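You operate a simulated robot arm through the tools that you are given. There is no shell and no other tool. Be economical: measure what you need, move in short steps, check, and stop when the job is done.

You run a simulated robot arm. Do the job below in one go: nothing can be reset, and whatever is moved stays where it is left.

TASK
Clear the chiller's trip on speed one, restart it and bring the speed up to two.
Fine: raise the speed once the coolant gauge shows 2.5 bar.

Only the result counts: the job must be done as asked and must still hold three seconds after the hand-in. Knocking over, shifting, dropping, spilling or breaking anything else fails it.

THE ROBOT
A 7-joint arm with a two-finger parallel gripper, fixed in place. Base frame: the origin is at the foot of the arm, x ahead of it, y to its left, z up. Readings come in mm, degrees, newtons and seconds.
With the tool pointing down near the work surface it reaches from about 320 to 740 mm from the base axis. Its first joint turns from -115.0 to 115.0 degrees. Payload 3.91 kg.
Tool frame: the origin (TCP) lies between the finger pads and is the grasp point; the fingertips stand 30 mm ahead of it; z points along the fingers, y is the line along which they close. The gripper opens to 110 mm. The fingers are 20 mm wide and 10 mm thick; the gripper's body (48 by 112 mm) begins 55 mm behind the TCP.
Orientation is that of the tool frame in the base frame, as a unit quaternion [x, y, z, w]. With the fingers straight down and closing along the base's y, the tool's x points along the base's -x, its y along +y and its z along -z.

THE INTERFACE
- The arm moves only by the tool move_arm. Its argument "series" is a list of rows, each a list of 6 numbers: the shift along the tool's x, y, z in mm, then the turn, a rotation vector about the tool's x, y, z in degrees. In form: [[dx, dy, dz, rx, ry, rz], ...]. A call has 1 to 10 rows; each row shifts and turns the commanded pose from where the row before left it, along the tool's axes as they then stand. "fingers" is the finger opening in mm, from 0 to 110, set as the call begins (left out, the last holds). A row lasts 0.2 s, in which the tool goes at most 50 mm and 8.6 degrees; a call with a longer step from one row to the next is refused whole, and so is a gripper value outside its range. A pose out of reach is approached as far as the arm can. The call stops where the force on the tool passes 40 N (or 10 N more than at its start, if that is more) or the arm is blocked; 0.2 s more then pass. The fingers move at their own pace (about 108 mm/s each) and stop on an object; they squeeze with about 43 N. The grip force told is the motor's: it shows also when the fingers shut on nothing. Time passes only in rows, and 0.2 s behind the last, so rows that do not move let the fingers close. It gives the time, the measured TCP pose, the force on the tool (base axes), the opening and the grip force at its end, in the units of the frame above (readings bear some noise), with the torque about the TCP (base axes, N m) and any sound that the robot's microphone picked up.
- Cameras (640 x 400 px; columns grow to the right, rows downward): "scene" is fixed at [394.7, -494.6, 1637.2]; the picture's right is [0.96, 0.29, 0.00], its down [0.09, -0.29, -0.95] and it looks along [-0.27, 0.91, -0.30] (base axes); focal length 376 px, centre (320, 200). "wrist" rides on the gripper at [72, 17, -103] in the tool frame; the picture's right is [-0.23, 0.97, 0.00], its down [-0.76, -0.18, -0.62] and it looks along [-0.61, -0.14, 0.78] (tool axes); focal length 222 px, centre (320, 200). There is no depth. A picture from a camera that has moved, and an enlarged one, comes with that camera's place and axes in the base frame and with its lens. The place of the scene camera against the robot may be out by one fixed shift of up to 12 mm in any direction.
- get_image(camera): a new picture of that camera. No time passes.
- slide_trunk(by): slides the trunk up (or, below 0, down) by that many mm; the arm rides with it, the base frame stays. It gives what a move gives, with no picture.
- close_up(camera, box): a new picture of the part [left, top, right, bottom] of that camera's present view, enlarged. No time passes.
- close_job(): hands the job in; it is judged then, once.

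Go step by step. Nothing tells you positions but the pictures and the camera data: compare them with the known pose of the tool, close in by small moves and look again before you grip or let go. The budget is 120 turns and 68 pictures, counting those below and the enlarged ones. Unless the task says otherwise, let go and move clear before handing in, and close with one line.

The tools are called as a command line: name --pt "numbers of a row" for each row, then --argument value for the rest, lists and objects as JSON in quotes. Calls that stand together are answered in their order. move_arm: Moves the arm, as the interface text tells. Its arguments: {"type":"object","properties":{"series":{"type":"array","items":{"type":"array","items":{"type":"number"}}},"fingers":{"type":"number"}},"required":["series"]} The other tools are called the same way: slide_trunk (by) slides the trunk up or down; get_image (camera) takes a picture; close_up (camera, box) takes an enlarged picture of a part of a camera's view; close_job () hands the job in.

At the start:

```text
clock: 0.0
eef_pos: [-3.3, 471.2, 1328.5]
tcp_rot: [0.001, 1.0, 0.0, 0.0]
force: [-0.3, 0.5, -0.1]
ft_torque: [0.03, -0.02, -0.02]
gripper_width: 109.8
grasp_force: 0.1
trunk travel left (down, up): [-900.0, 90.0]
```

scene: 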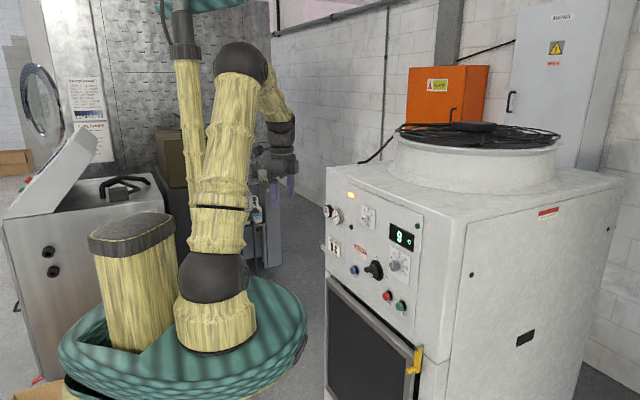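
wrist: 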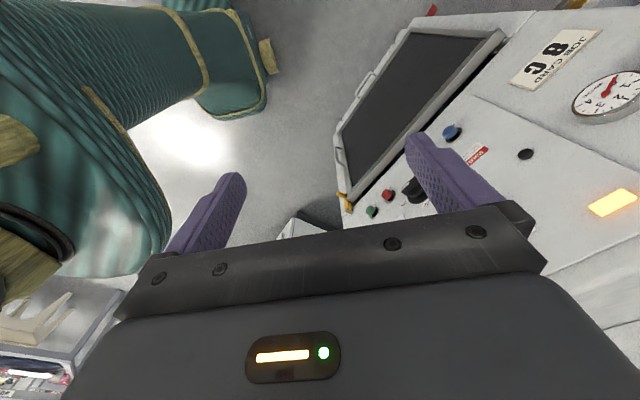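

The chiller stands to the right with its control panel facing the arm. I'll look at the panel enlarged.

close_up --camera "scene" --box '[310, 170, 450, 330]'

close_up --camera "wrist" --box '[320, 0, 640, 230]'

```text
2.50 times, centred on (380, 250) of scene
camera zoom: at [394.7, -494.6, 1637.2], right [0.96, 0.29, 0.0], down [0.09, -0.29, -0.95], along [-0.27, 0.91, -0.3], focal length 939 px, centre (170, 75)
```

zoom: 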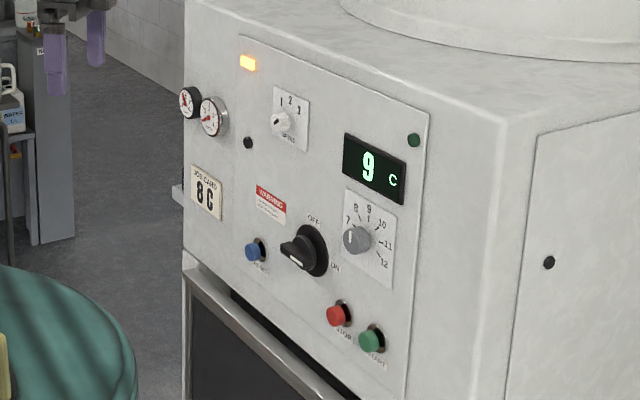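

```text
1.74 times, centred on (480, 115) of wrist
camera zoom: at [-75.5, 487.6, 1432.6], right [0.23, 0.97, 0.0], down [0.76, -0.18, 0.62], along [0.61, -0.14, -0.78], focal length 386 px, centre (42, 348)
```

zoom: 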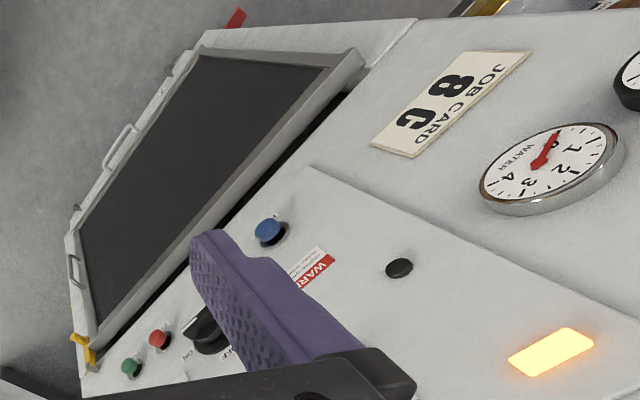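

The panel is about 620 mm from the base axis at roughly 43° azimuth, and close to vertical. The speed, dial, isolator and buttons are on it. I'll yaw the tool toward it and tilt it up partway to get a better view.

move_arm --pt "0 0 0 0 0 -8.6" --pt "0 0 0 0 0 -8.6" --pt "0 0 0 0 0 -8.6" --pt "0 0 0 0 0 -8.6" --pt "0 0 0 0 0 -8.6" --pt "0 0 0 0 -8.5 0" --pt "0 0 0 0 -8.5 0" --pt "0 0 0 0 -8.5 0" --pt "0 0 0 0 -8.5 0" --fingers 0

get_image --camera "wrist"

```text
clock: 2.0
eef_pos: [7.4, 472.5, 1329.0]
tcp_rot: [-0.34, 0.893, 0.106, 0.275]
force: [0.0, 0.3, 0.4]
ft_torque: [-0.01, 0.02, -0.02]
gripper_width: 0.1
grasp_force: 37.6
trunk travel left (down, up): [-900.0, 90.0]
```

```text
63 pictures are left
camera wrist: at [-91.9, 406.9, 1375.2], right [-0.51, 0.85, 0.13], down [0.33, 0.05, 0.94], along [0.8, 0.52, -0.3], focal length 222 px, centre (320, 200)
```

wrist: 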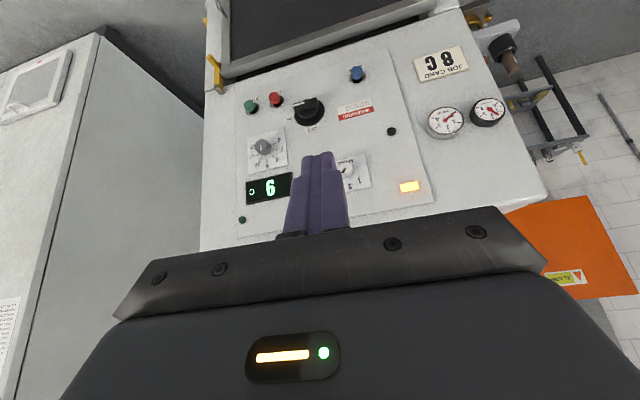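

This view shows the whole panel, upside down. I'll enlarge it to read the controls.

close_up --camera "wrist" --box '[230, 40, 390, 140]'

close_up --camera "wrist" --box '[330, 80, 510, 200]'

close_up --camera "scene" --box '[345, 200, 409, 240]'

close_up --camera "scene" --box '[340, 240, 420, 320]'

```text
4.00 times, centred on (310, 90) of wrist
camera zoom: at [-91.9, 406.9, 1375.2], right [-0.51, 0.85, 0.13], down [0.33, 0.05, 0.94], along [0.8, 0.52, -0.3], focal length 888 px, centre (360, 640)
```

zoom: 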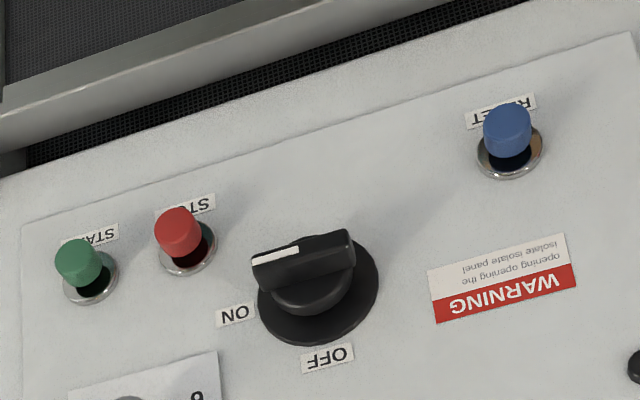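

```text
3.33 times, centred on (420, 140) of wrist
camera zoom: at [-91.9, 406.9, 1375.2], right [-0.51, 0.85, 0.13], down [0.33, 0.05, 0.94], along [0.8, 0.52, -0.3], focal length 740 px, centre (-13, 400)
```

zoom: 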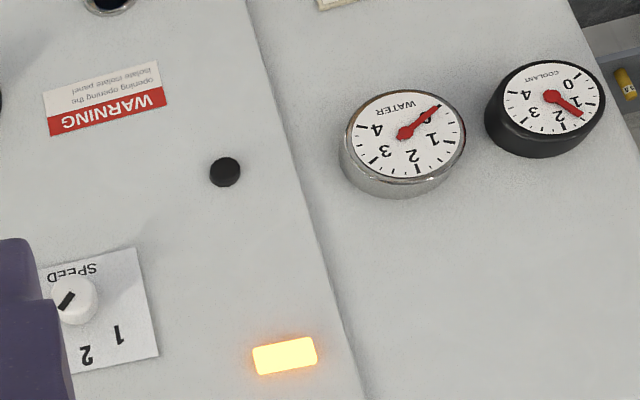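

```text
10.00 times, centred on (377, 220) of scene
camera zoom: at [394.7, -494.6, 1637.2], right [0.96, 0.29, 0.0], down [0.09, -0.29, -0.95], along [-0.27, 0.91, -0.3], focal length 3755 px, centre (-250, 0)
```

zoom: 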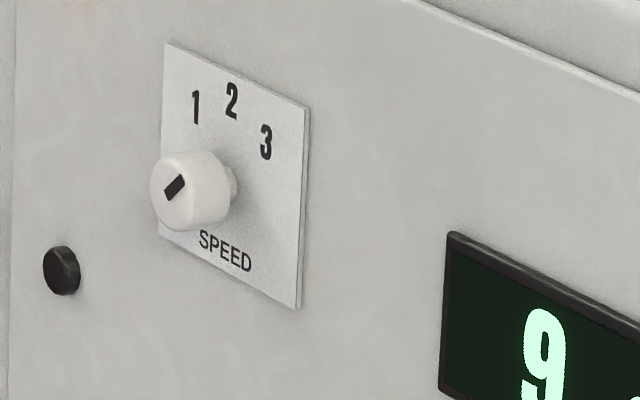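

```text
5.00 times, centred on (380, 280) of scene
camera zoom: at [394.7, -494.6, 1637.2], right [0.96, 0.29, 0.0], down [0.09, -0.29, -0.95], along [-0.27, 0.91, -0.3], focal length 1878 px, centre (20, -200)
```

zoom: 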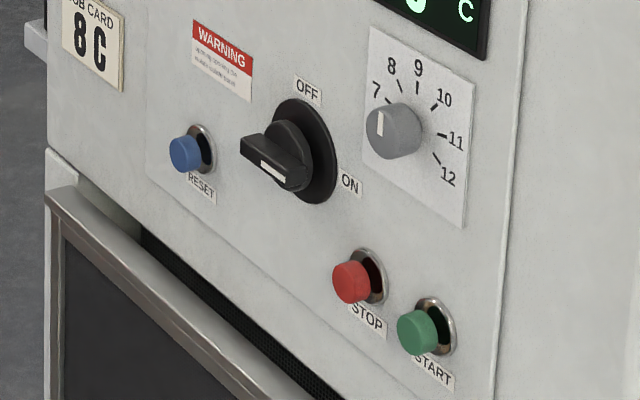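

Speed is at 3, the isolator is on ON, the trip lamp is amber, and coolant is the black gauge. The speed knob is at about (208, 672, 1198). I'll finish leveling the tool toward the panel.

move_arm --pt "0 0 0 0 -8.5 0" --pt "0 0 0 0 -8.5 0" --pt "0 0 0 0 -8.5 0" --pt "0 0 0 0 -8.5 0" --pt "0 0 0 0 -8.5 0" --pt "0 0 0 0 -8.5 0" --pt "0 0 0 0 -4.7 0" --pt "0 0 0 0 0 0"

get_image --camera "wrist"

get_image --camera "scene"

```text
clock: 2.8
eef_pos: [70.4, 472.2, 1339.9]
tcp_rot: [-0.25, 0.834, 0.151, 0.469]
force: [1.0, 0.0, 1.3]
ft_torque: [-0.02, 0.02, 0.0]
gripper_width: 0.1
grasp_force: 37.7
trunk travel left (down, up): [-900.0, 90.0]
stopped in row 4: the arm was blocked; the commanded pose is now the measured one
```

```text
58 pictures are left
camera wrist: at [-42.2, 416.3, 1332.5], right [-0.45, 0.87, 0.21], down [-0.01, -0.24, 0.97], along [0.9, 0.43, 0.11], focal length 222 px, centre (320, 200)
```

wrist: 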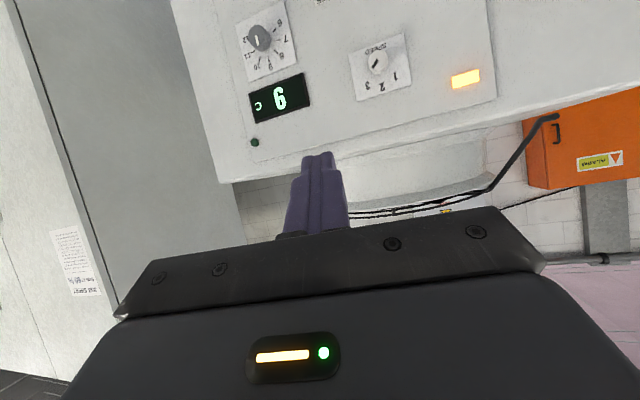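

```text
57 pictures are left
```

scene: 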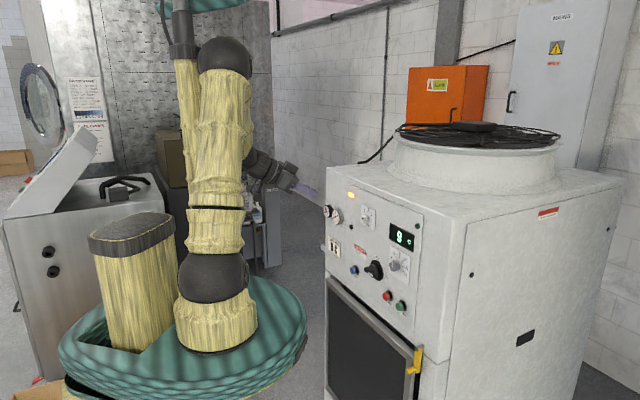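

The arm blocked, probably on a wrist limit because it is too folded. I'll slide the trunk down so the arm works higher and further out, then carry on leveling.

slide_trunk --by -250

```text
clock: 5.4
eef_pos: [71.1, 471.5, 1089.9]
tcp_rot: [-0.25, 0.834, 0.152, 0.468]
force: [0.0, -0.6, 0.8]
ft_torque: [0.01, -0.01, 0.02]
gripper_width: 0.2
grasp_force: 37.9
trunk travel left (down, up): [-650.0, 340.0]
```

move_arm --pt "-38 12.5 -1.5 0 0 0" --pt "-38 12.5 -1.5 0 0 0" --pt "-38 12.5 -1.5 0 0 0" --pt "0 0 0 0 -7.8 0" --pt "0 0 0 0 -7.8 0" --pt "0 0 0 0 -7.8 0" --pt "0 0 0 0 -7.8 0" --pt "0 0 0 -8 0 0" --pt "0 0 0 0 0 0"

get_image --camera "wrist"

```text
clock: 7.4
eef_pos: [98.1, 532.6, 1189.7]
tcp_rot: [-0.247, 0.66, 0.261, 0.659]
force: [0.1, 0.1, -0.2]
ft_torque: [0.01, 0.03, 0.03]
gripper_width: 0.0
grasp_force: 37.5
trunk travel left (down, up): [-650.0, 340.0]
```

```text
56 pictures are left
camera wrist: at [8.4, 476.8, 1118.5], right [-0.65, 0.72, 0.24], down [-0.34, -0.56, 0.76], along [0.68, 0.41, 0.61], focal length 222 px, centre (320, 200)
```

wrist: 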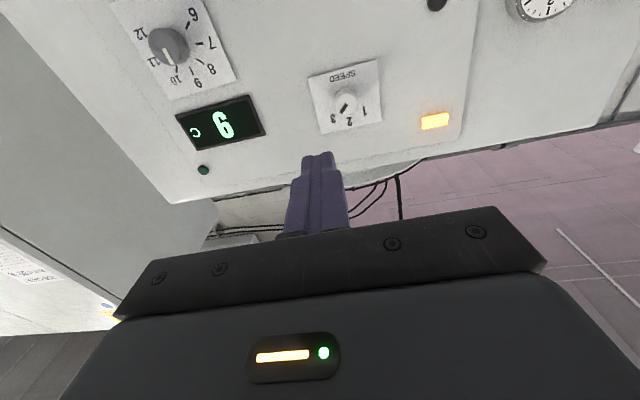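

close_up --camera "wrist" --box '[300, 50, 396, 140]'

```text
4.44 times, centred on (348, 95) of wrist
camera zoom: at [8.4, 476.8, 1118.5], right [-0.65, 0.72, 0.24], down [-0.34, -0.56, 0.76], along [0.68, 0.41, 0.61], focal length 987 px, centre (196, 667)
```

zoom: 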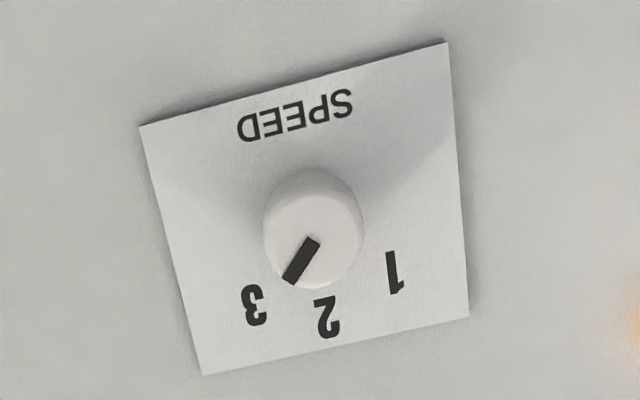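

The knob axis is at about (212, 678, 1200), with its face around n=611 and the panel normal azimuth near 44.3°. It is on 3 and needs about -85° to reach 1. I'll align in front of it, pre-roll +43° and open the fingers.

move_arm --pt "0 0 0 -2.2 -0.4 0" --pt "-5 12 35 0 0 0" --pt "-5.3 12.5 35 0 0 0" --pt "0 0 25 0 0 0" --pt "0 0 0 0 0 8.6" --pt "0 0 0 0 0 8.6" --pt "0 0 0 0 0 8.6" --pt "0 0 0 0 0 8.6" --pt "0 0 0 0 0 8.6" --pt "0 0 0 0 0 0" --fingers 50

get_image --camera "wrist"

```text
clock: 9.6
eef_pos: [147.1, 616.2, 1203.0]
tcp_rot: [-0.001, 0.702, 0.495, 0.511]
force: [-0.1, -0.7, 0.0]
ft_torque: [0.0, 0.01, 0.03]
gripper_width: 50.5
grasp_force: 0.0
trunk travel left (down, up): [-650.0, 340.0]
```

```text
54 pictures are left
camera wrist: at [30.0, 588.6, 1162.3], right [-0.39, 0.38, 0.84], down [0.01, -0.91, 0.41], along [0.92, 0.17, 0.35], focal length 222 px, centre (320, 200)
```

wrist: 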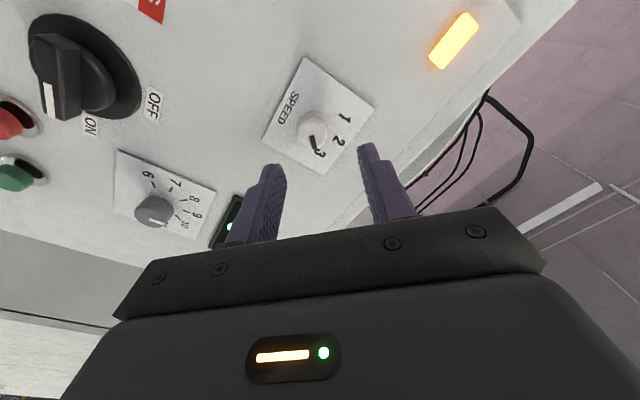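

close_up --camera "wrist" --box '[256, 50, 384, 180]'

```text
3.08 times, centred on (320, 115) of wrist
camera zoom: at [30.0, 588.6, 1162.3], right [-0.39, 0.38, 0.84], down [0.01, -0.91, 0.41], along [0.92, 0.17, 0.35], focal length 684 px, centre (320, 462)
```

zoom: 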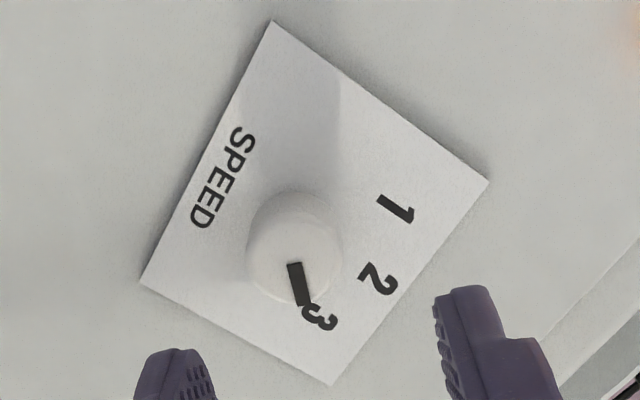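

move_arm --pt "2.9 -5.3 0 0 0 0" --pt "0 0 20 0 0 0" --pt "0 0 19 0 0 0" --pt "0 0 9 0 0 0" --pt "0 0 8 0 0 0" --pt "0 0 0 0 0 0"

get_image --camera "wrist"

```text
clock: 11.0
eef_pos: [190.6, 653.6, 1197.1]
tcp_rot: [-0.001, 0.702, 0.495, 0.511]
force: [-0.3, -0.2, 0.4]
ft_torque: [-0.02, -0.01, -0.01]
gripper_width: 49.9
grasp_force: 0.0
trunk travel left (down, up): [-650.0, 340.0]
```

```text
52 pictures are left
camera wrist: at [72.4, 626.9, 1156.8], right [-0.39, 0.38, 0.84], down [0.01, -0.91, 0.42], along [0.92, 0.17, 0.35], focal length 222 px, centre (320, 200)
```

wrist: 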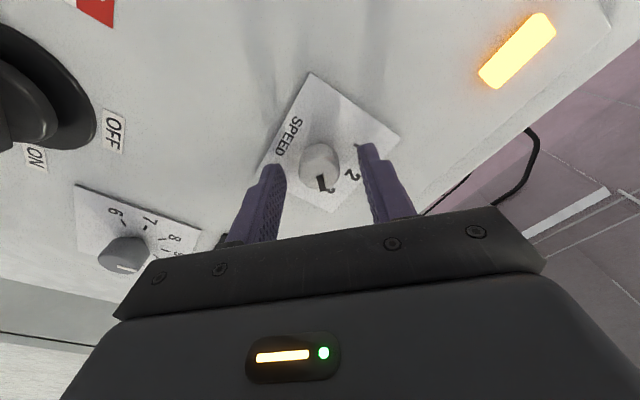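

close_up --camera "wrist" --box '[240, 90, 400, 220]'

```text
3.08 times, centred on (320, 155) of wrist
camera zoom: at [72.4, 626.9, 1156.8], right [-0.39, 0.38, 0.84], down [0.01, -0.91, 0.42], along [0.92, 0.17, 0.35], focal length 684 px, centre (320, 338)
```

zoom: 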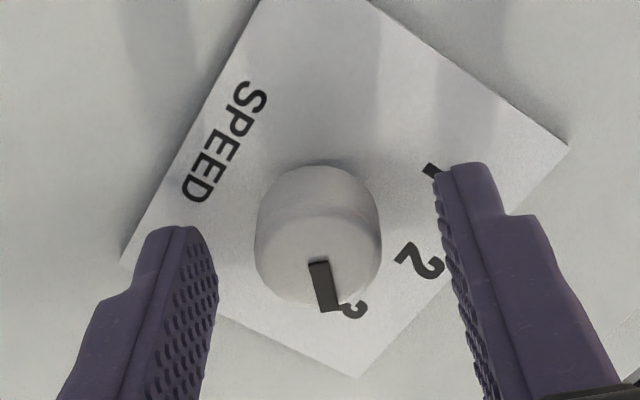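

The knob sits between the fingers, so I'll close on it.

move_arm --pt "0 0 0 0 0 0" --pt "0 0 0 0 0 0" --fingers 15

```text
clock: 11.6
eef_pos: [189.0, 655.3, 1196.6]
tcp_rot: [-0.001, 0.703, 0.495, 0.511]
force: [0.7, 1.7, 1.5]
ft_torque: [0.02, -0.03, 0.05]
gripper_width: 25.7
grasp_force: 44.8
trunk travel left (down, up): [-650.0, 340.0]
```

move_arm --pt "0 0 0 0 0 -8.4" --pt "0 0 0 0 0 -8.4" --pt "0 0 0 0 0 -8.4" --pt "0 0 0 0 0 -8.4" --pt "0 0 0 0 0 -8.4" --pt "0 0 0 0 0 0"

close_up --camera "wrist" --box '[240, 90, 400, 220]'

```text
clock: 13.0
eef_pos: [188.1, 655.5, 1198.7]
tcp_rot: [-0.255, 0.654, 0.281, 0.655]
force: [-1.8, 11.6, 9.5]
ft_torque: [0.65, -0.69, 0.82]
gripper_width: 25.7
grasp_force: 45.0
trunk travel left (down, up): [-650.0, 340.0]
```

```text
3.08 times, centred on (320, 155) of wrist
camera zoom: at [101.9, 597.2, 1125.8], right [-0.68, 0.69, 0.26], down [-0.31, -0.59, 0.75], along [0.67, 0.42, 0.61], focal length 684 px, centre (320, 338)
```

zoom: 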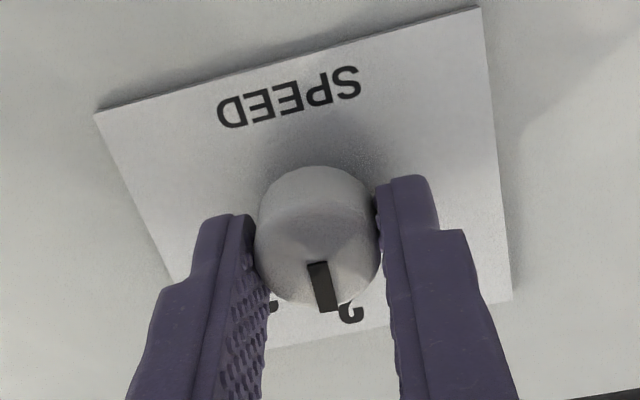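

The knob follows the tool and is now at about 2. I'll continue to 1.

move_arm --pt "0 0 0 0 0 -8.5" --pt "0 0 0 0 0 -8.5" --pt "0 0 0 0 0 -8.5" --pt "0 0 0 0 0 -8.5" --pt "0 0 0 0 0 -8.5" --pt "0 0 0 0 0 0"

close_up --camera "wrist" --box '[240, 90, 400, 220]'

```text
clock: 14.4
eef_pos: [187.2, 656.4, 1197.1]
tcp_rot: [-0.474, 0.518, 0.022, 0.712]
force: [-4.8, 17.4, 13.1]
ft_torque: [0.13, -0.15, 1.45]
gripper_width: 25.8
grasp_force: 44.7
trunk travel left (down, up): [-650.0, 340.0]
```

```text
3.08 times, centred on (320, 155) of wrist
camera zoom: at [138.5, 559.4, 1131.0], right [-0.62, 0.64, -0.46], down [-0.71, -0.18, 0.68], along [0.35, 0.75, 0.56], focal length 684 px, centre (320, 338)
```

zoom: 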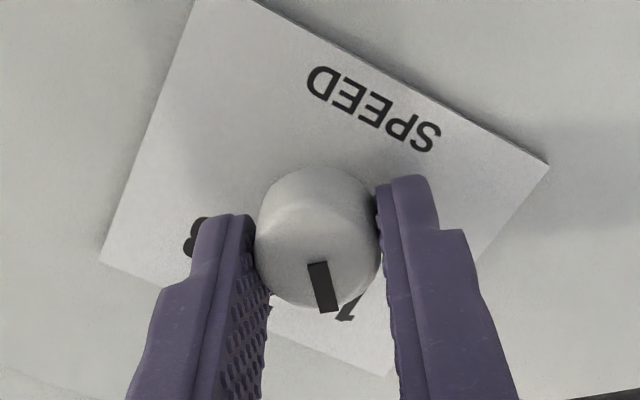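

move_arm --pt "0 0 0 0 0 0" --pt "0 0 0 0 0 0" --pt "0 0 -25 0 0 0" --pt "0 0 -30 0 0 0" --pt "0 0 0 0 0 0" --fingers 52

get_image --camera "wrist"

close_up --camera "wrist" --box '[256, 50, 384, 180]'

```text
clock: 15.6
eef_pos: [149.6, 615.8, 1196.6]
tcp_rot: [-0.474, 0.519, 0.022, 0.711]
force: [-0.3, -0.7, 0.1]
ft_torque: [-0.01, 0.0, -0.03]
gripper_width: 52.2
grasp_force: 0.0
trunk travel left (down, up): [-650.0, 340.0]
```

```text
48 pictures are left
camera wrist: at [100.6, 519.1, 1130.5], right [-0.62, 0.64, -0.46], down [-0.7, -0.18, 0.69], along [0.36, 0.75, 0.56], focal length 222 px, centre (320, 200)
```

wrist: 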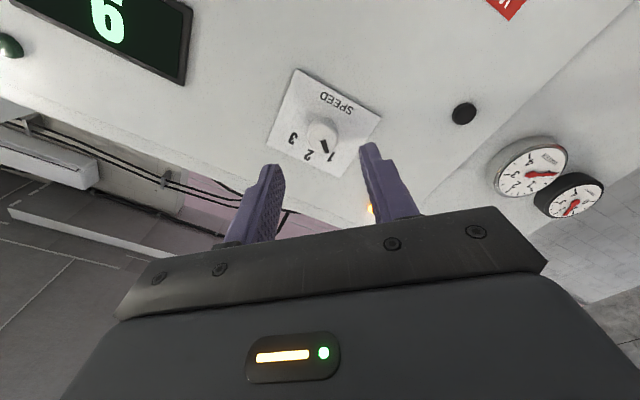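

```text
3.08 times, centred on (320, 115) of wrist
camera zoom: at [100.6, 519.1, 1130.5], right [-0.62, 0.64, -0.46], down [-0.7, -0.18, 0.69], along [0.36, 0.75, 0.56], focal length 684 px, centre (320, 462)
```

zoom: 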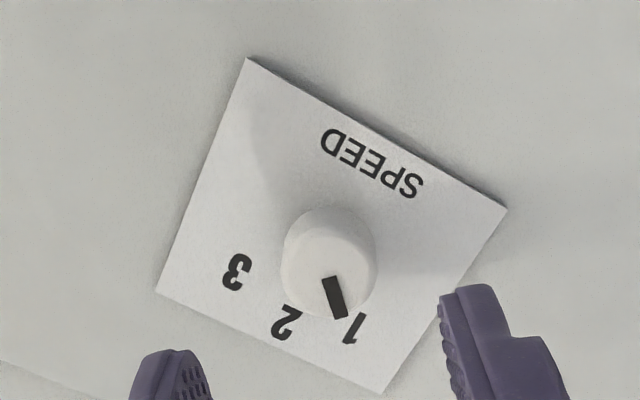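

The knob is at -42°, which is position 1. The RESET cap is at about u=-398, n≈615, z≈977. I'll back off, roll level, shift left and lower the trunk.

move_arm --pt "0 0 -40 0 0 0" --pt "0 0 0 0 0 8.4" --pt "0 0 0 0 0 8.4" --pt "0 0 0 0 0 8.4" --pt "0 0 0 0 0 8.4" --pt "0 0 0 0 0 8.4" --pt "0 30 0 0 0 0" --pt "0 31 0 0 0 0" --pt "0 0 0 0 0 0" --fingers 0

slide_trunk --by -232

get_image --camera "wrist"

```text
clock: 17.6
eef_pos: [78.5, 632.1, 1197.8]
tcp_rot: [-0.256, 0.655, 0.276, 0.656]
force: [0.3, -0.7, 0.3]
ft_torque: [-0.04, 0.0, 0.01]
gripper_width: 0.3
grasp_force: 37.5
trunk travel left (down, up): [-650.0, 340.0]
```

```text
clock: 20.0
eef_pos: [79.4, 631.5, 966.1]
tcp_rot: [-0.255, 0.654, 0.276, 0.656]
force: [0.1, 0.3, 0.0]
ft_torque: [-0.02, 0.01, 0.04]
gripper_width: 0.0
grasp_force: 37.6
trunk travel left (down, up): [-418.0, 572.0]
```

```text
46 pictures are left
camera wrist: at [-7.3, 572.8, 893.7], right [-0.68, 0.69, 0.25], down [-0.32, -0.58, 0.75], along [0.67, 0.43, 0.61], focal length 222 px, centre (320, 200)
```

wrist: 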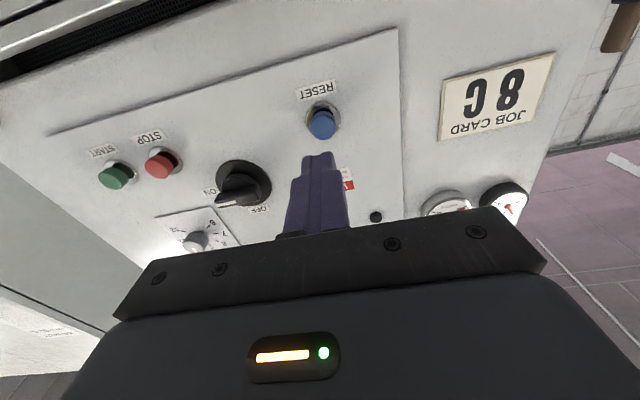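

The tool lines up with RESET apart from about 8 mm in height. I'll approach and press gently.

move_arm --pt "-8 0 20 0 0 0" --pt "0 0 35 0 0 0" --pt "0 0 22 0 0 0" --pt "0 0 4 0 0 0" --pt "0 0 4 0 0 0" --pt "0 0 3 0 0 0" --pt "0 0 0 0 0 0"

get_image --camera "wrist"

```text
clock: 21.6
eef_pos: [140.7, 692.3, 976.0]
tcp_rot: [-0.256, 0.654, 0.276, 0.656]
force: [-4.2, -7.4, -1.9]
ft_torque: [-0.03, 0.01, -0.08]
gripper_width: 0.1
grasp_force: 37.1
trunk travel left (down, up): [-418.0, 572.0]
heard: click
```

```text
45 pictures are left
camera wrist: at [54.7, 633.4, 902.6], right [-0.68, 0.69, 0.25], down [-0.32, -0.58, 0.75], along [0.66, 0.43, 0.61], focal length 222 px, centre (320, 200)
```

wrist: 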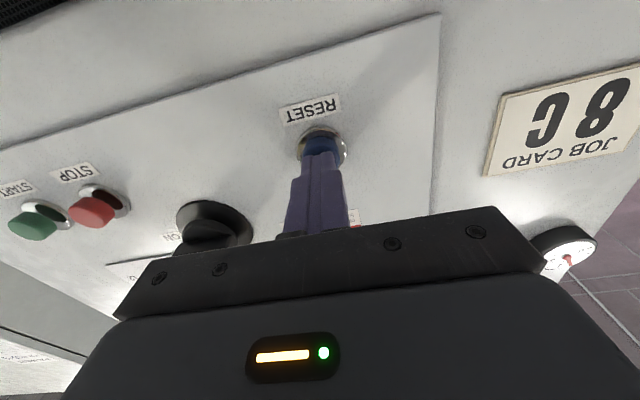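

A click was heard on RESET. I'll back off and check the lamp and gauges.

move_arm --pt "0 0 -20 0 0 0" --pt "0 0 -40 0 0 0" --pt "0 0 -40 0 0 0" --pt "0 0 0 0 0 0"

close_up --camera "scene" --box '[310, 180, 438, 260]'

```text
clock: 22.6
eef_pos: [69.8, 620.8, 974.9]
tcp_rot: [-0.256, 0.654, 0.277, 0.656]
force: [-0.4, -0.1, -0.1]
ft_torque: [0.0, 0.02, 0.01]
gripper_width: 0.1
grasp_force: 37.6
trunk travel left (down, up): [-418.0, 572.0]
```

```text
5.00 times, centred on (374, 220) of scene
camera zoom: at [394.7, -494.6, 1637.2], right [0.96, 0.29, 0.0], down [0.09, -0.29, -0.95], along [-0.27, 0.91, -0.3], focal length 1878 px, centre (50, 100)
```

zoom: 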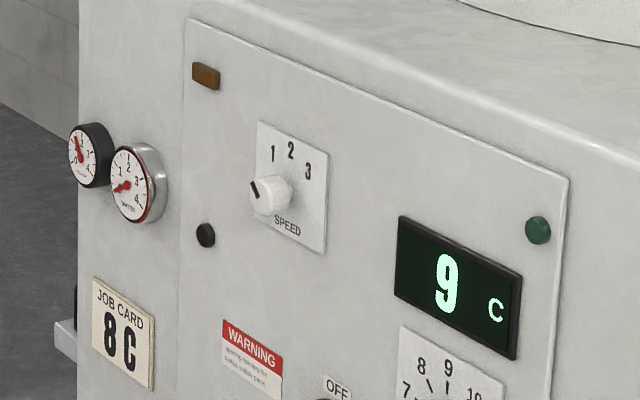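

The trip lamp has gone out. Next I'll move right, in front of START.

move_arm --pt "0 -43 0 0 0 0" --pt "0 -43 0 0 0 0" --pt "0 -43 0 0 0 0" --pt "0 -43 0 0 0 0" --pt "0 -43 0 0 0 0" --pt "0 -41 0 0 0 0" --pt "0 0 0 0 0 0"

get_image --camera "wrist"

```text
clock: 24.2
eef_pos: [249.5, 438.4, 967.7]
tcp_rot: [-0.256, 0.654, 0.277, 0.655]
force: [-0.1, 0.1, 0.7]
ft_torque: [-0.01, 0.02, 0.0]
gripper_width: 0.2
grasp_force: 37.6
trunk travel left (down, up): [-418.0, 572.0]
```

```text
43 pictures are left
camera wrist: at [162.7, 381.1, 894.7], right [-0.68, 0.69, 0.25], down [-0.32, -0.58, 0.75], along [0.66, 0.43, 0.61], focal length 222 px, centre (320, 200)
```

wrist: 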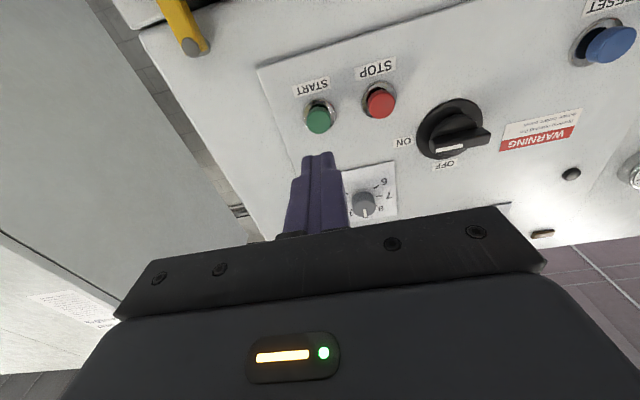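

START is in line apart from about 6 mm in height, so I'll press it.

move_arm --pt "-6 0 20 0 0 0" --pt "0 0 40 0 0 0" --pt "0 0 25 0 0 0" --pt "0 0 6 0 0 0" --pt "0 0 5 0 0 0" --pt "0 0 4 0 0 0" --pt "0 0 0 0 0 0"

close_up --camera "scene" --box '[310, 180, 438, 260]'

```text
clock: 25.8
eef_pos: [320.9, 508.1, 975.3]
tcp_rot: [-0.255, 0.654, 0.276, 0.656]
force: [-1.5, -1.1, -1.0]
ft_torque: [-0.02, 0.01, 0.03]
gripper_width: 0.1
grasp_force: 37.3
trunk travel left (down, up): [-418.0, 572.0]
heard: click
```

```text
5.00 times, centred on (374, 220) of scene
camera zoom: at [394.7, -494.6, 1637.2], right [0.96, 0.29, 0.0], down [0.09, -0.29, -0.95], along [-0.27, 0.91, -0.3], focal length 1878 px, centre (50, 100)
```

zoom: 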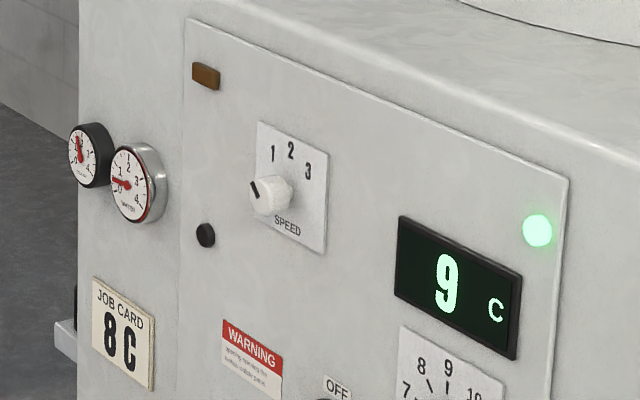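

The green run lamp is lit. I'll back off and return to the speed knob while watching the coolant gauge.

move_arm --pt "0 0 -20 0 0 0" --pt "0 0 -45 0 0 0" --pt "0 0 -35 0 0 0" --pt "0 40 0 0 0 0" --pt "0 40 0 0 0 0" --pt "0 40 0 0 0 0" --pt "0 40 0 0 0 0" --pt "0 37 0 0 0 0" --pt "0 0 0 0 0 0"

slide_trunk --by 224

get_image --camera "wrist"

close_up --camera "scene" --box '[316, 194, 348, 230]'

```text
clock: 27.8
eef_pos: [110.5, 581.4, 979.1]
tcp_rot: [-0.256, 0.655, 0.276, 0.656]
force: [0.2, 0.8, -0.5]
ft_torque: [0.01, 0.01, 0.02]
gripper_width: 0.0
grasp_force: 37.9
trunk travel left (down, up): [-418.0, 572.0]
```

```text
clock: 30.2
eef_pos: [110.7, 580.8, 1202.3]
tcp_rot: [-0.255, 0.655, 0.276, 0.656]
force: [-0.4, -1.5, -0.1]
ft_torque: [-0.02, 0.04, -0.01]
gripper_width: 0.1
grasp_force: 37.8
trunk travel left (down, up): [-642.0, 348.0]
```

```text
41 pictures are left
camera wrist: at [24.2, 523.1, 1130.2], right [-0.68, 0.69, 0.25], down [-0.32, -0.58, 0.75], along [0.66, 0.43, 0.61], focal length 222 px, centre (320, 200)
```

wrist: 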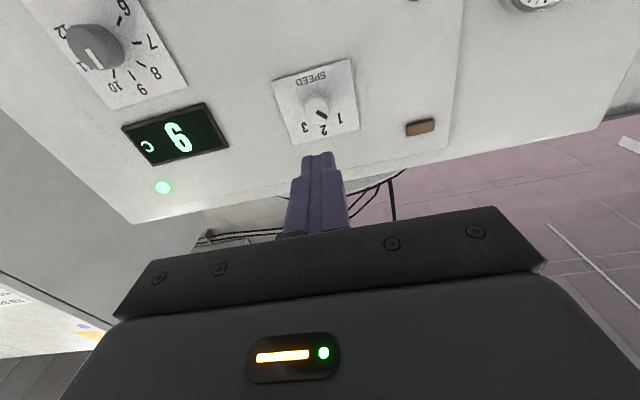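

```text
11.11 times, centred on (332, 212) of scene
camera zoom: at [394.7, -494.6, 1637.2], right [0.96, 0.29, 0.0], down [0.09, -0.29, -0.95], along [-0.27, 0.91, -0.3], focal length 4172 px, centre (187, 67)
```

zoom: 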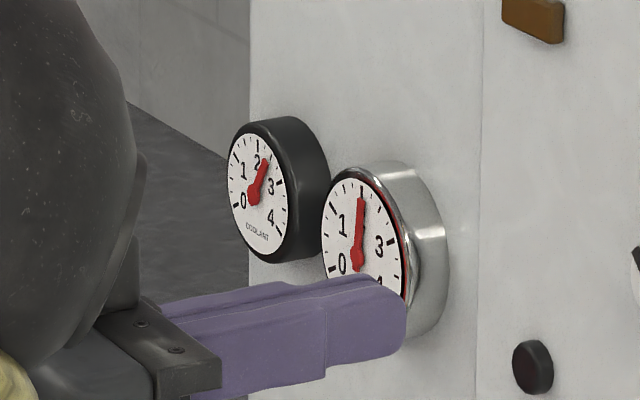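

Coolant shows about 2.3 bar and is rising. I'll move to straddle the speed knob without turning it yet.

move_arm --pt "6.4 0 20 0 0 0" --pt "0 0 30 0 0 0" --pt "0 0 25 0 0 0" --pt "0 0 18 0 0 0" --pt "0 0 14 0 0 0" --pt "0 0 0 0 0 0" --fingers 50

close_up --camera "wrist" --box '[240, 90, 400, 220]'

close_up --camera "scene" --box '[316, 194, 348, 230]'

```text
clock: 31.6
eef_pos: [187.9, 656.1, 1198.3]
tcp_rot: [-0.256, 0.654, 0.278, 0.655]
force: [0.1, -0.7, -0.6]
ft_torque: [-0.02, 0.0, 0.0]
gripper_width: 50.3
grasp_force: 0.0
trunk travel left (down, up): [-642.0, 348.0]
```

```text
3.08 times, centred on (320, 155) of wrist
camera zoom: at [101.3, 597.8, 1125.5], right [-0.68, 0.69, 0.25], down [-0.32, -0.58, 0.75], along [0.66, 0.43, 0.61], focal length 684 px, centre (320, 338)
```

zoom: 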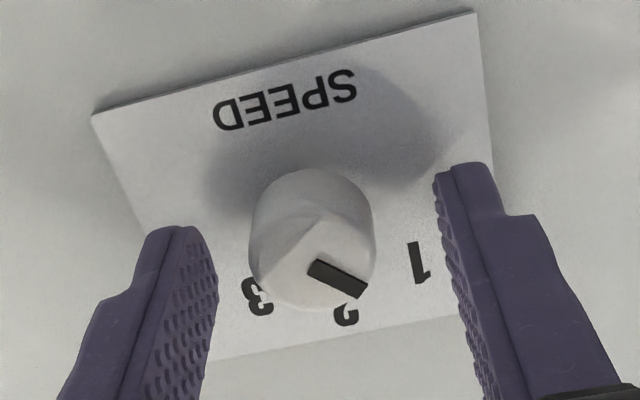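

```text
11.11 times, centred on (332, 212) of scene
camera zoom: at [394.7, -494.6, 1637.2], right [0.96, 0.29, 0.0], down [0.09, -0.29, -0.95], along [-0.27, 0.91, -0.3], focal length 4172 px, centre (187, 67)
```

zoom: 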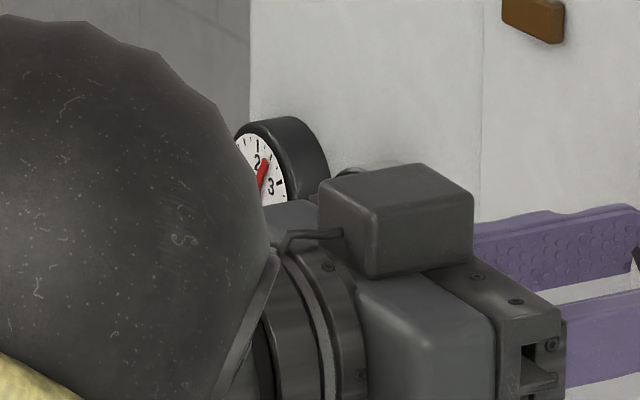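

The gauge is close to 2.5. I'll enlarge it further to read it exactly.

close_up --camera "scene" --box '[324, 203, 334, 215]'

get_image --camera "wrist"

```text
16.00 times, centred on (329, 209) of scene
camera zoom: at [394.7, -494.6, 1637.2], right [0.96, 0.29, 0.0], down [0.09, -0.29, -0.95], along [-0.27, 0.91, -0.3], focal length 6008 px, centre (176, 56)
```

zoom: 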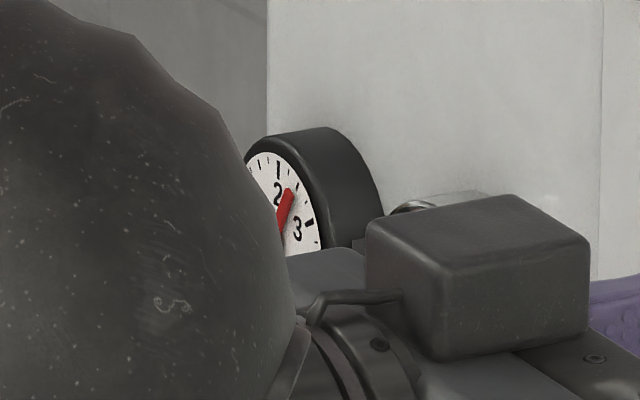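

```text
36 pictures are left
camera wrist: at [101.3, 597.8, 1125.5], right [-0.68, 0.69, 0.25], down [-0.32, -0.58, 0.75], along [0.66, 0.43, 0.61], focal length 222 px, centre (320, 200)
```

wrist: 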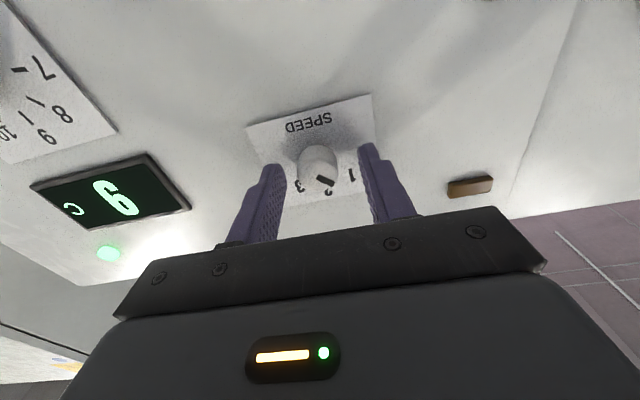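

It reads about 2.4, just short, so I'll wait briefly.

move_arm --pt "0 0 0 0 0 0" --pt "0 0 0 0 0 0" --pt "0 0 0 0 0 0" --pt "0 0 0 0 0 0" --pt "0 0 0 0 0 0" --pt "0 0 0 0 0 0" --pt "0 0 0 0 0 0" --fingers 50

close_up --camera "scene" --box '[324, 203, 334, 215]'

```text
clock: 33.2
eef_pos: [188.0, 655.8, 1197.5]
tcp_rot: [-0.255, 0.655, 0.276, 0.656]
force: [0.2, 0.0, 0.4]
ft_torque: [0.02, -0.02, 0.0]
gripper_width: 49.9
grasp_force: 0.0
trunk travel left (down, up): [-642.0, 348.0]
```

```text
16.00 times, centred on (329, 209) of scene
camera zoom: at [394.7, -494.6, 1637.2], right [0.96, 0.29, 0.0], down [0.09, -0.29, -0.95], along [-0.27, 0.91, -0.3], focal length 6008 px, centre (176, 56)
```

zoom: 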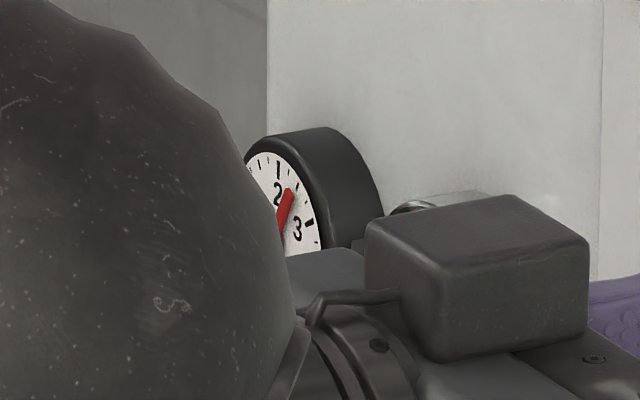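

The needle seems to have stopped moving. I'll back off to read the gauge squarely with the wrist camera.

move_arm --pt "0 0 -30 0 0 0" --pt "0 0 -40 0 0 0" --pt "0 0 -40 0 0 0" --pt "40 40 0 0 0 0" --pt "40 40 0 0 0 0" --pt "0 40 0 0 0 0" --pt "0 0 0 0 0 0"

get_image --camera "wrist"

```text
refused: row 4 steps farther than a row can; nothing moved
```

```text
34 pictures are left
camera wrist: at [101.2, 597.7, 1125.5], right [-0.68, 0.69, 0.25], down [-0.32, -0.58, 0.75], along [0.66, 0.43, 0.61], focal length 222 px, centre (320, 200)
```

wrist: 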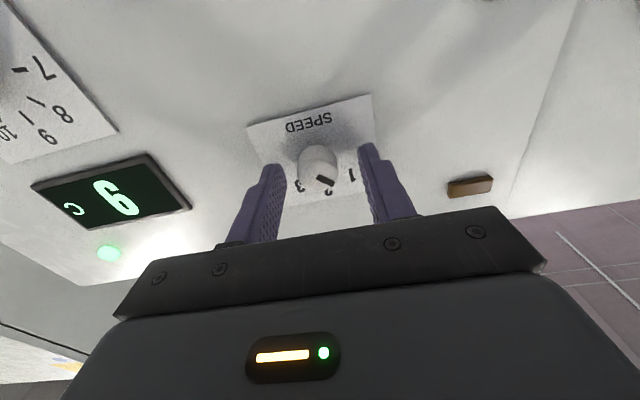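

move_arm --pt "0 0 -30 0 0 0" --pt "0 0 -40 0 0 0" --pt "0 0 -40 0 0 0" --pt "30 30 0 0 0 0" --pt "30 30 0 0 0 0" --pt "30 30 0 0 0 0" --pt "0 0 0 0 0 0"

get_image --camera "wrist"

```text
clock: 34.8
eef_pos: [45.4, 646.4, 1109.5]
tcp_rot: [-0.256, 0.654, 0.277, 0.656]
force: [0.1, 0.4, -0.3]
ft_torque: [0.0, 0.03, 0.02]
gripper_width: 50.0
grasp_force: 0.1
trunk travel left (down, up): [-642.0, 348.0]
```

```text
33 pictures are left
camera wrist: at [-41.7, 589.0, 1035.5], right [-0.68, 0.69, 0.25], down [-0.32, -0.58, 0.75], along [0.66, 0.43, 0.61], focal length 222 px, centre (320, 200)
```

wrist: 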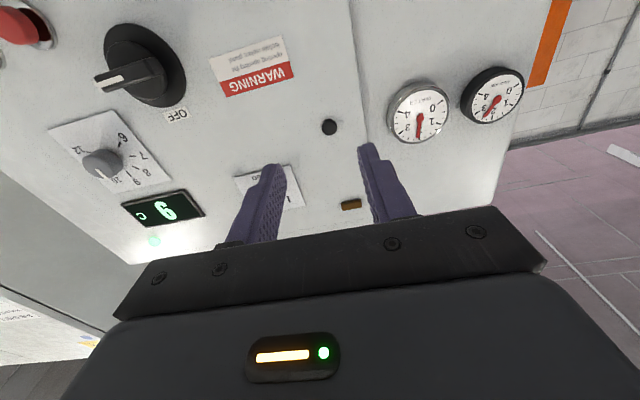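

close_up --camera "wrist" --box '[460, 70, 524, 125]'

close_up --camera "scene" --box '[320, 200, 336, 220]'

```text
7.27 times, centred on (492, 98) of wrist
camera zoom: at [-41.7, 589.0, 1035.5], right [-0.68, 0.69, 0.25], down [-0.32, -0.58, 0.75], along [0.66, 0.43, 0.61], focal length 1615 px, centre (-931, 946)
```

zoom: 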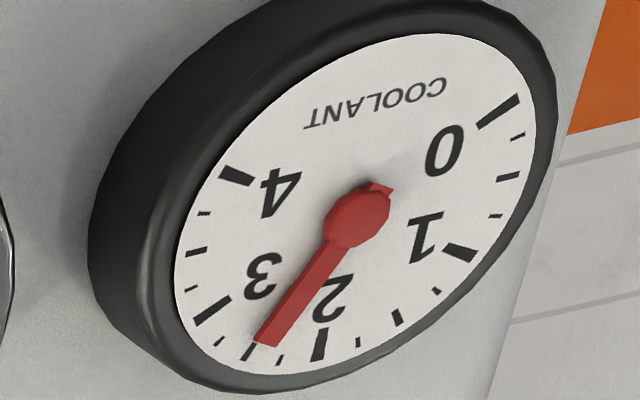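

```text
16.00 times, centred on (328, 210) of scene
camera zoom: at [394.7, -494.6, 1637.2], right [0.96, 0.29, 0.0], down [0.09, -0.29, -0.95], along [-0.27, 0.91, -0.3], focal length 6008 px, centre (192, 40)
```

zoom: 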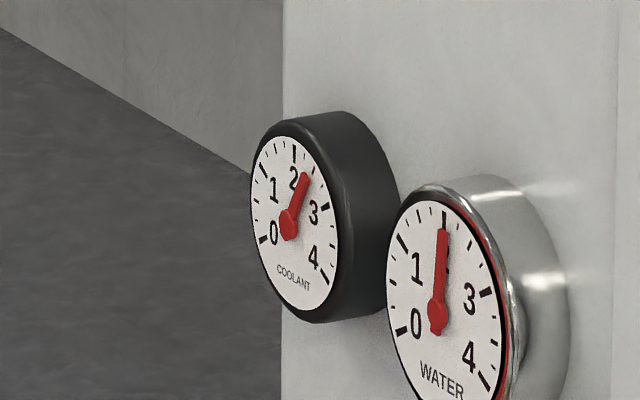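

It reads about 2.5, give or take 0.08. I'll wait a little and check whether it is still moving.

move_arm --pt "0 0 0 0 0 0" --pt "0 0 0 0 0 0" --pt "0 0 0 0 0 0" --pt "0 0 0 0 0 0" --pt "0 0 0 0 0 0" --pt "0 0 0 0 0 0" --pt "0 0 0 0 0 0" --pt "0 0 0 0 0 0"

close_up --camera "wrist" --box '[460, 70, 524, 125]'

close_up --camera "scene" --box '[310, 180, 438, 260]'

```text
clock: 36.6
eef_pos: [43.9, 645.9, 1108.0]
tcp_rot: [-0.257, 0.654, 0.277, 0.655]
force: [-0.3, 0.2, 0.5]
ft_torque: [0.01, 0.02, 0.01]
gripper_width: 49.9
grasp_force: 0.1
trunk travel left (down, up): [-642.0, 348.0]
```

```text
7.27 times, centred on (492, 98) of wrist
camera zoom: at [-41.8, 588.6, 1035.7], right [-0.68, 0.69, 0.25], down [-0.32, -0.58, 0.75], along [0.66, 0.43, 0.61], focal length 1615 px, centre (-931, 946)
```

zoom: 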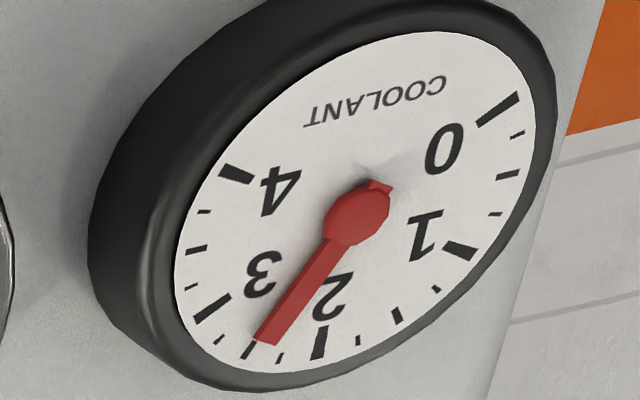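

```text
5.00 times, centred on (374, 220) of scene
camera zoom: at [394.7, -494.6, 1637.2], right [0.96, 0.29, 0.0], down [0.09, -0.29, -0.95], along [-0.27, 0.91, -0.3], focal length 1878 px, centre (50, 100)
```

zoom: 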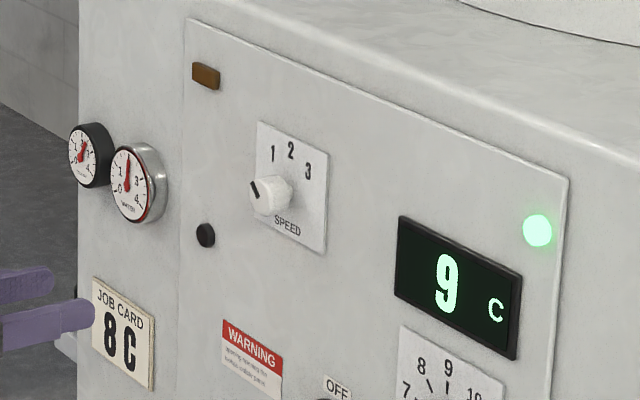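

The coolant is steady at 2.5 bar and the unit is running. I'll go back to the knob and straddle it.

move_arm --pt "-30 -30 0 0 0 0" --pt "-30 -30 0 0 0 0" --pt "-30 -30 0 0 0 0" --pt "0 0 40 0 0 0" --pt "0 0 35 0 0 0" --pt "0 0 20 0 0 0" --pt "0 0 15 0 0 0" --pt "0 0 0 0 0 0" --fingers 50

close_up --camera "wrist" --box '[240, 90, 400, 220]'

```text
clock: 38.4
eef_pos: [187.9, 656.8, 1197.9]
tcp_rot: [-0.256, 0.654, 0.277, 0.656]
force: [-0.7, -0.7, 0.2]
ft_torque: [0.01, 0.02, 0.0]
gripper_width: 50.1
grasp_force: 0.0
trunk travel left (down, up): [-642.0, 348.0]
```

```text
3.08 times, centred on (320, 155) of wrist
camera zoom: at [101.1, 598.2, 1125.7], right [-0.68, 0.69, 0.25], down [-0.32, -0.58, 0.75], along [0.66, 0.43, 0.61], focal length 684 px, centre (320, 338)
```

zoom: 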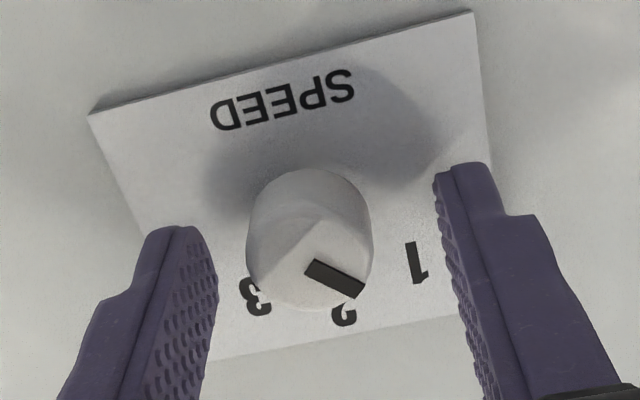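

move_arm --pt "0 -1.5 0 0 0 0" --pt "0 0 0 0 0 0" --fingers 15

move_arm --pt "0 0 0 0 0 8.5" --pt "0 0 0 0 0 8.5" --pt "0 0 0 0 0 8.5" --pt "0 0 0 0 0 8.5" --pt "0 0 0 0 0 8.0" --pt "0 0 0 0 0 0"

close_up --camera "wrist" --box '[240, 90, 400, 220]'

```text
clock: 39.0
eef_pos: [189.5, 656.5, 1198.6]
tcp_rot: [-0.257, 0.654, 0.277, 0.655]
force: [2.2, 1.5, 0.1]
ft_torque: [-0.08, 0.06, 0.75]
gripper_width: 25.0
grasp_force: 45.1
trunk travel left (down, up): [-642.0, 348.0]
```

```text
clock: 40.4
eef_pos: [189.1, 655.2, 1198.2]
tcp_rot: [-0.004, 0.703, 0.493, 0.513]
force: [3.5, -1.4, -4.1]
ft_torque: [-0.16, 0.22, 0.14]
gripper_width: 25.2
grasp_force: 44.6
trunk travel left (down, up): [-642.0, 348.0]
```

```text
3.08 times, centred on (320, 155) of wrist
camera zoom: at [72.4, 627.5, 1156.1], right [-0.39, 0.39, 0.84], down [0.01, -0.91, 0.42], along [0.92, 0.17, 0.35], focal length 684 px, centre (320, 338)
```

zoom: 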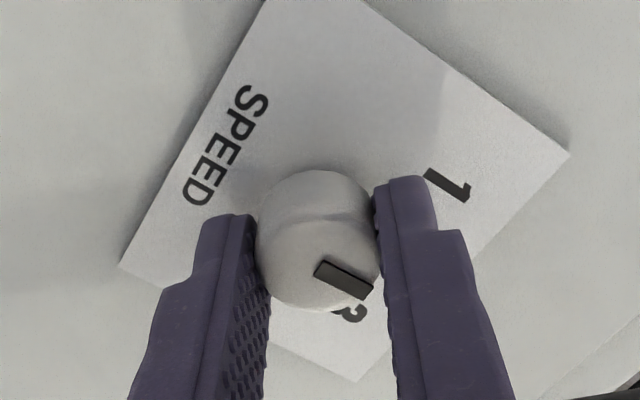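

move_arm --pt "0 0 0 0 0 0" --pt "0 0 0 0 0 0" --pt "0 0 -25 0 0 0" --pt "0 0 -35 0 0 0" --pt "0 0 0 0 0 0" --fingers 52

close_up --camera "wrist" --box '[256, 50, 384, 180]'

```text
clock: 41.6
eef_pos: [144.3, 612.0, 1197.3]
tcp_rot: [-0.004, 0.702, 0.492, 0.514]
force: [0.0, -0.5, 0.2]
ft_torque: [0.01, 0.01, -0.01]
gripper_width: 52.1
grasp_force: 0.0
trunk travel left (down, up): [-642.0, 348.0]
```

```text
3.08 times, centred on (320, 115) of wrist
camera zoom: at [28.0, 584.5, 1156.1], right [-0.39, 0.39, 0.84], down [0.0, -0.91, 0.42], along [0.92, 0.17, 0.35], focal length 684 px, centre (320, 462)
```

zoom: 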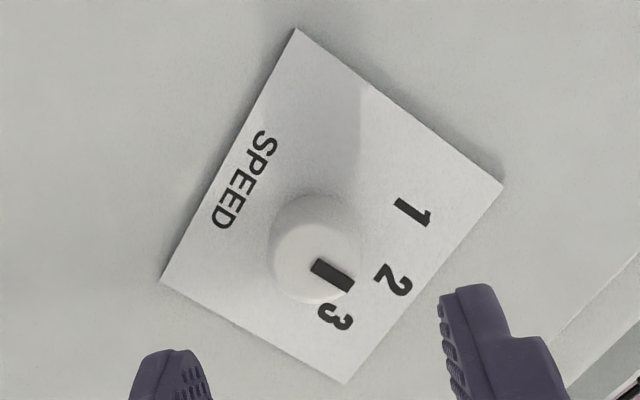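

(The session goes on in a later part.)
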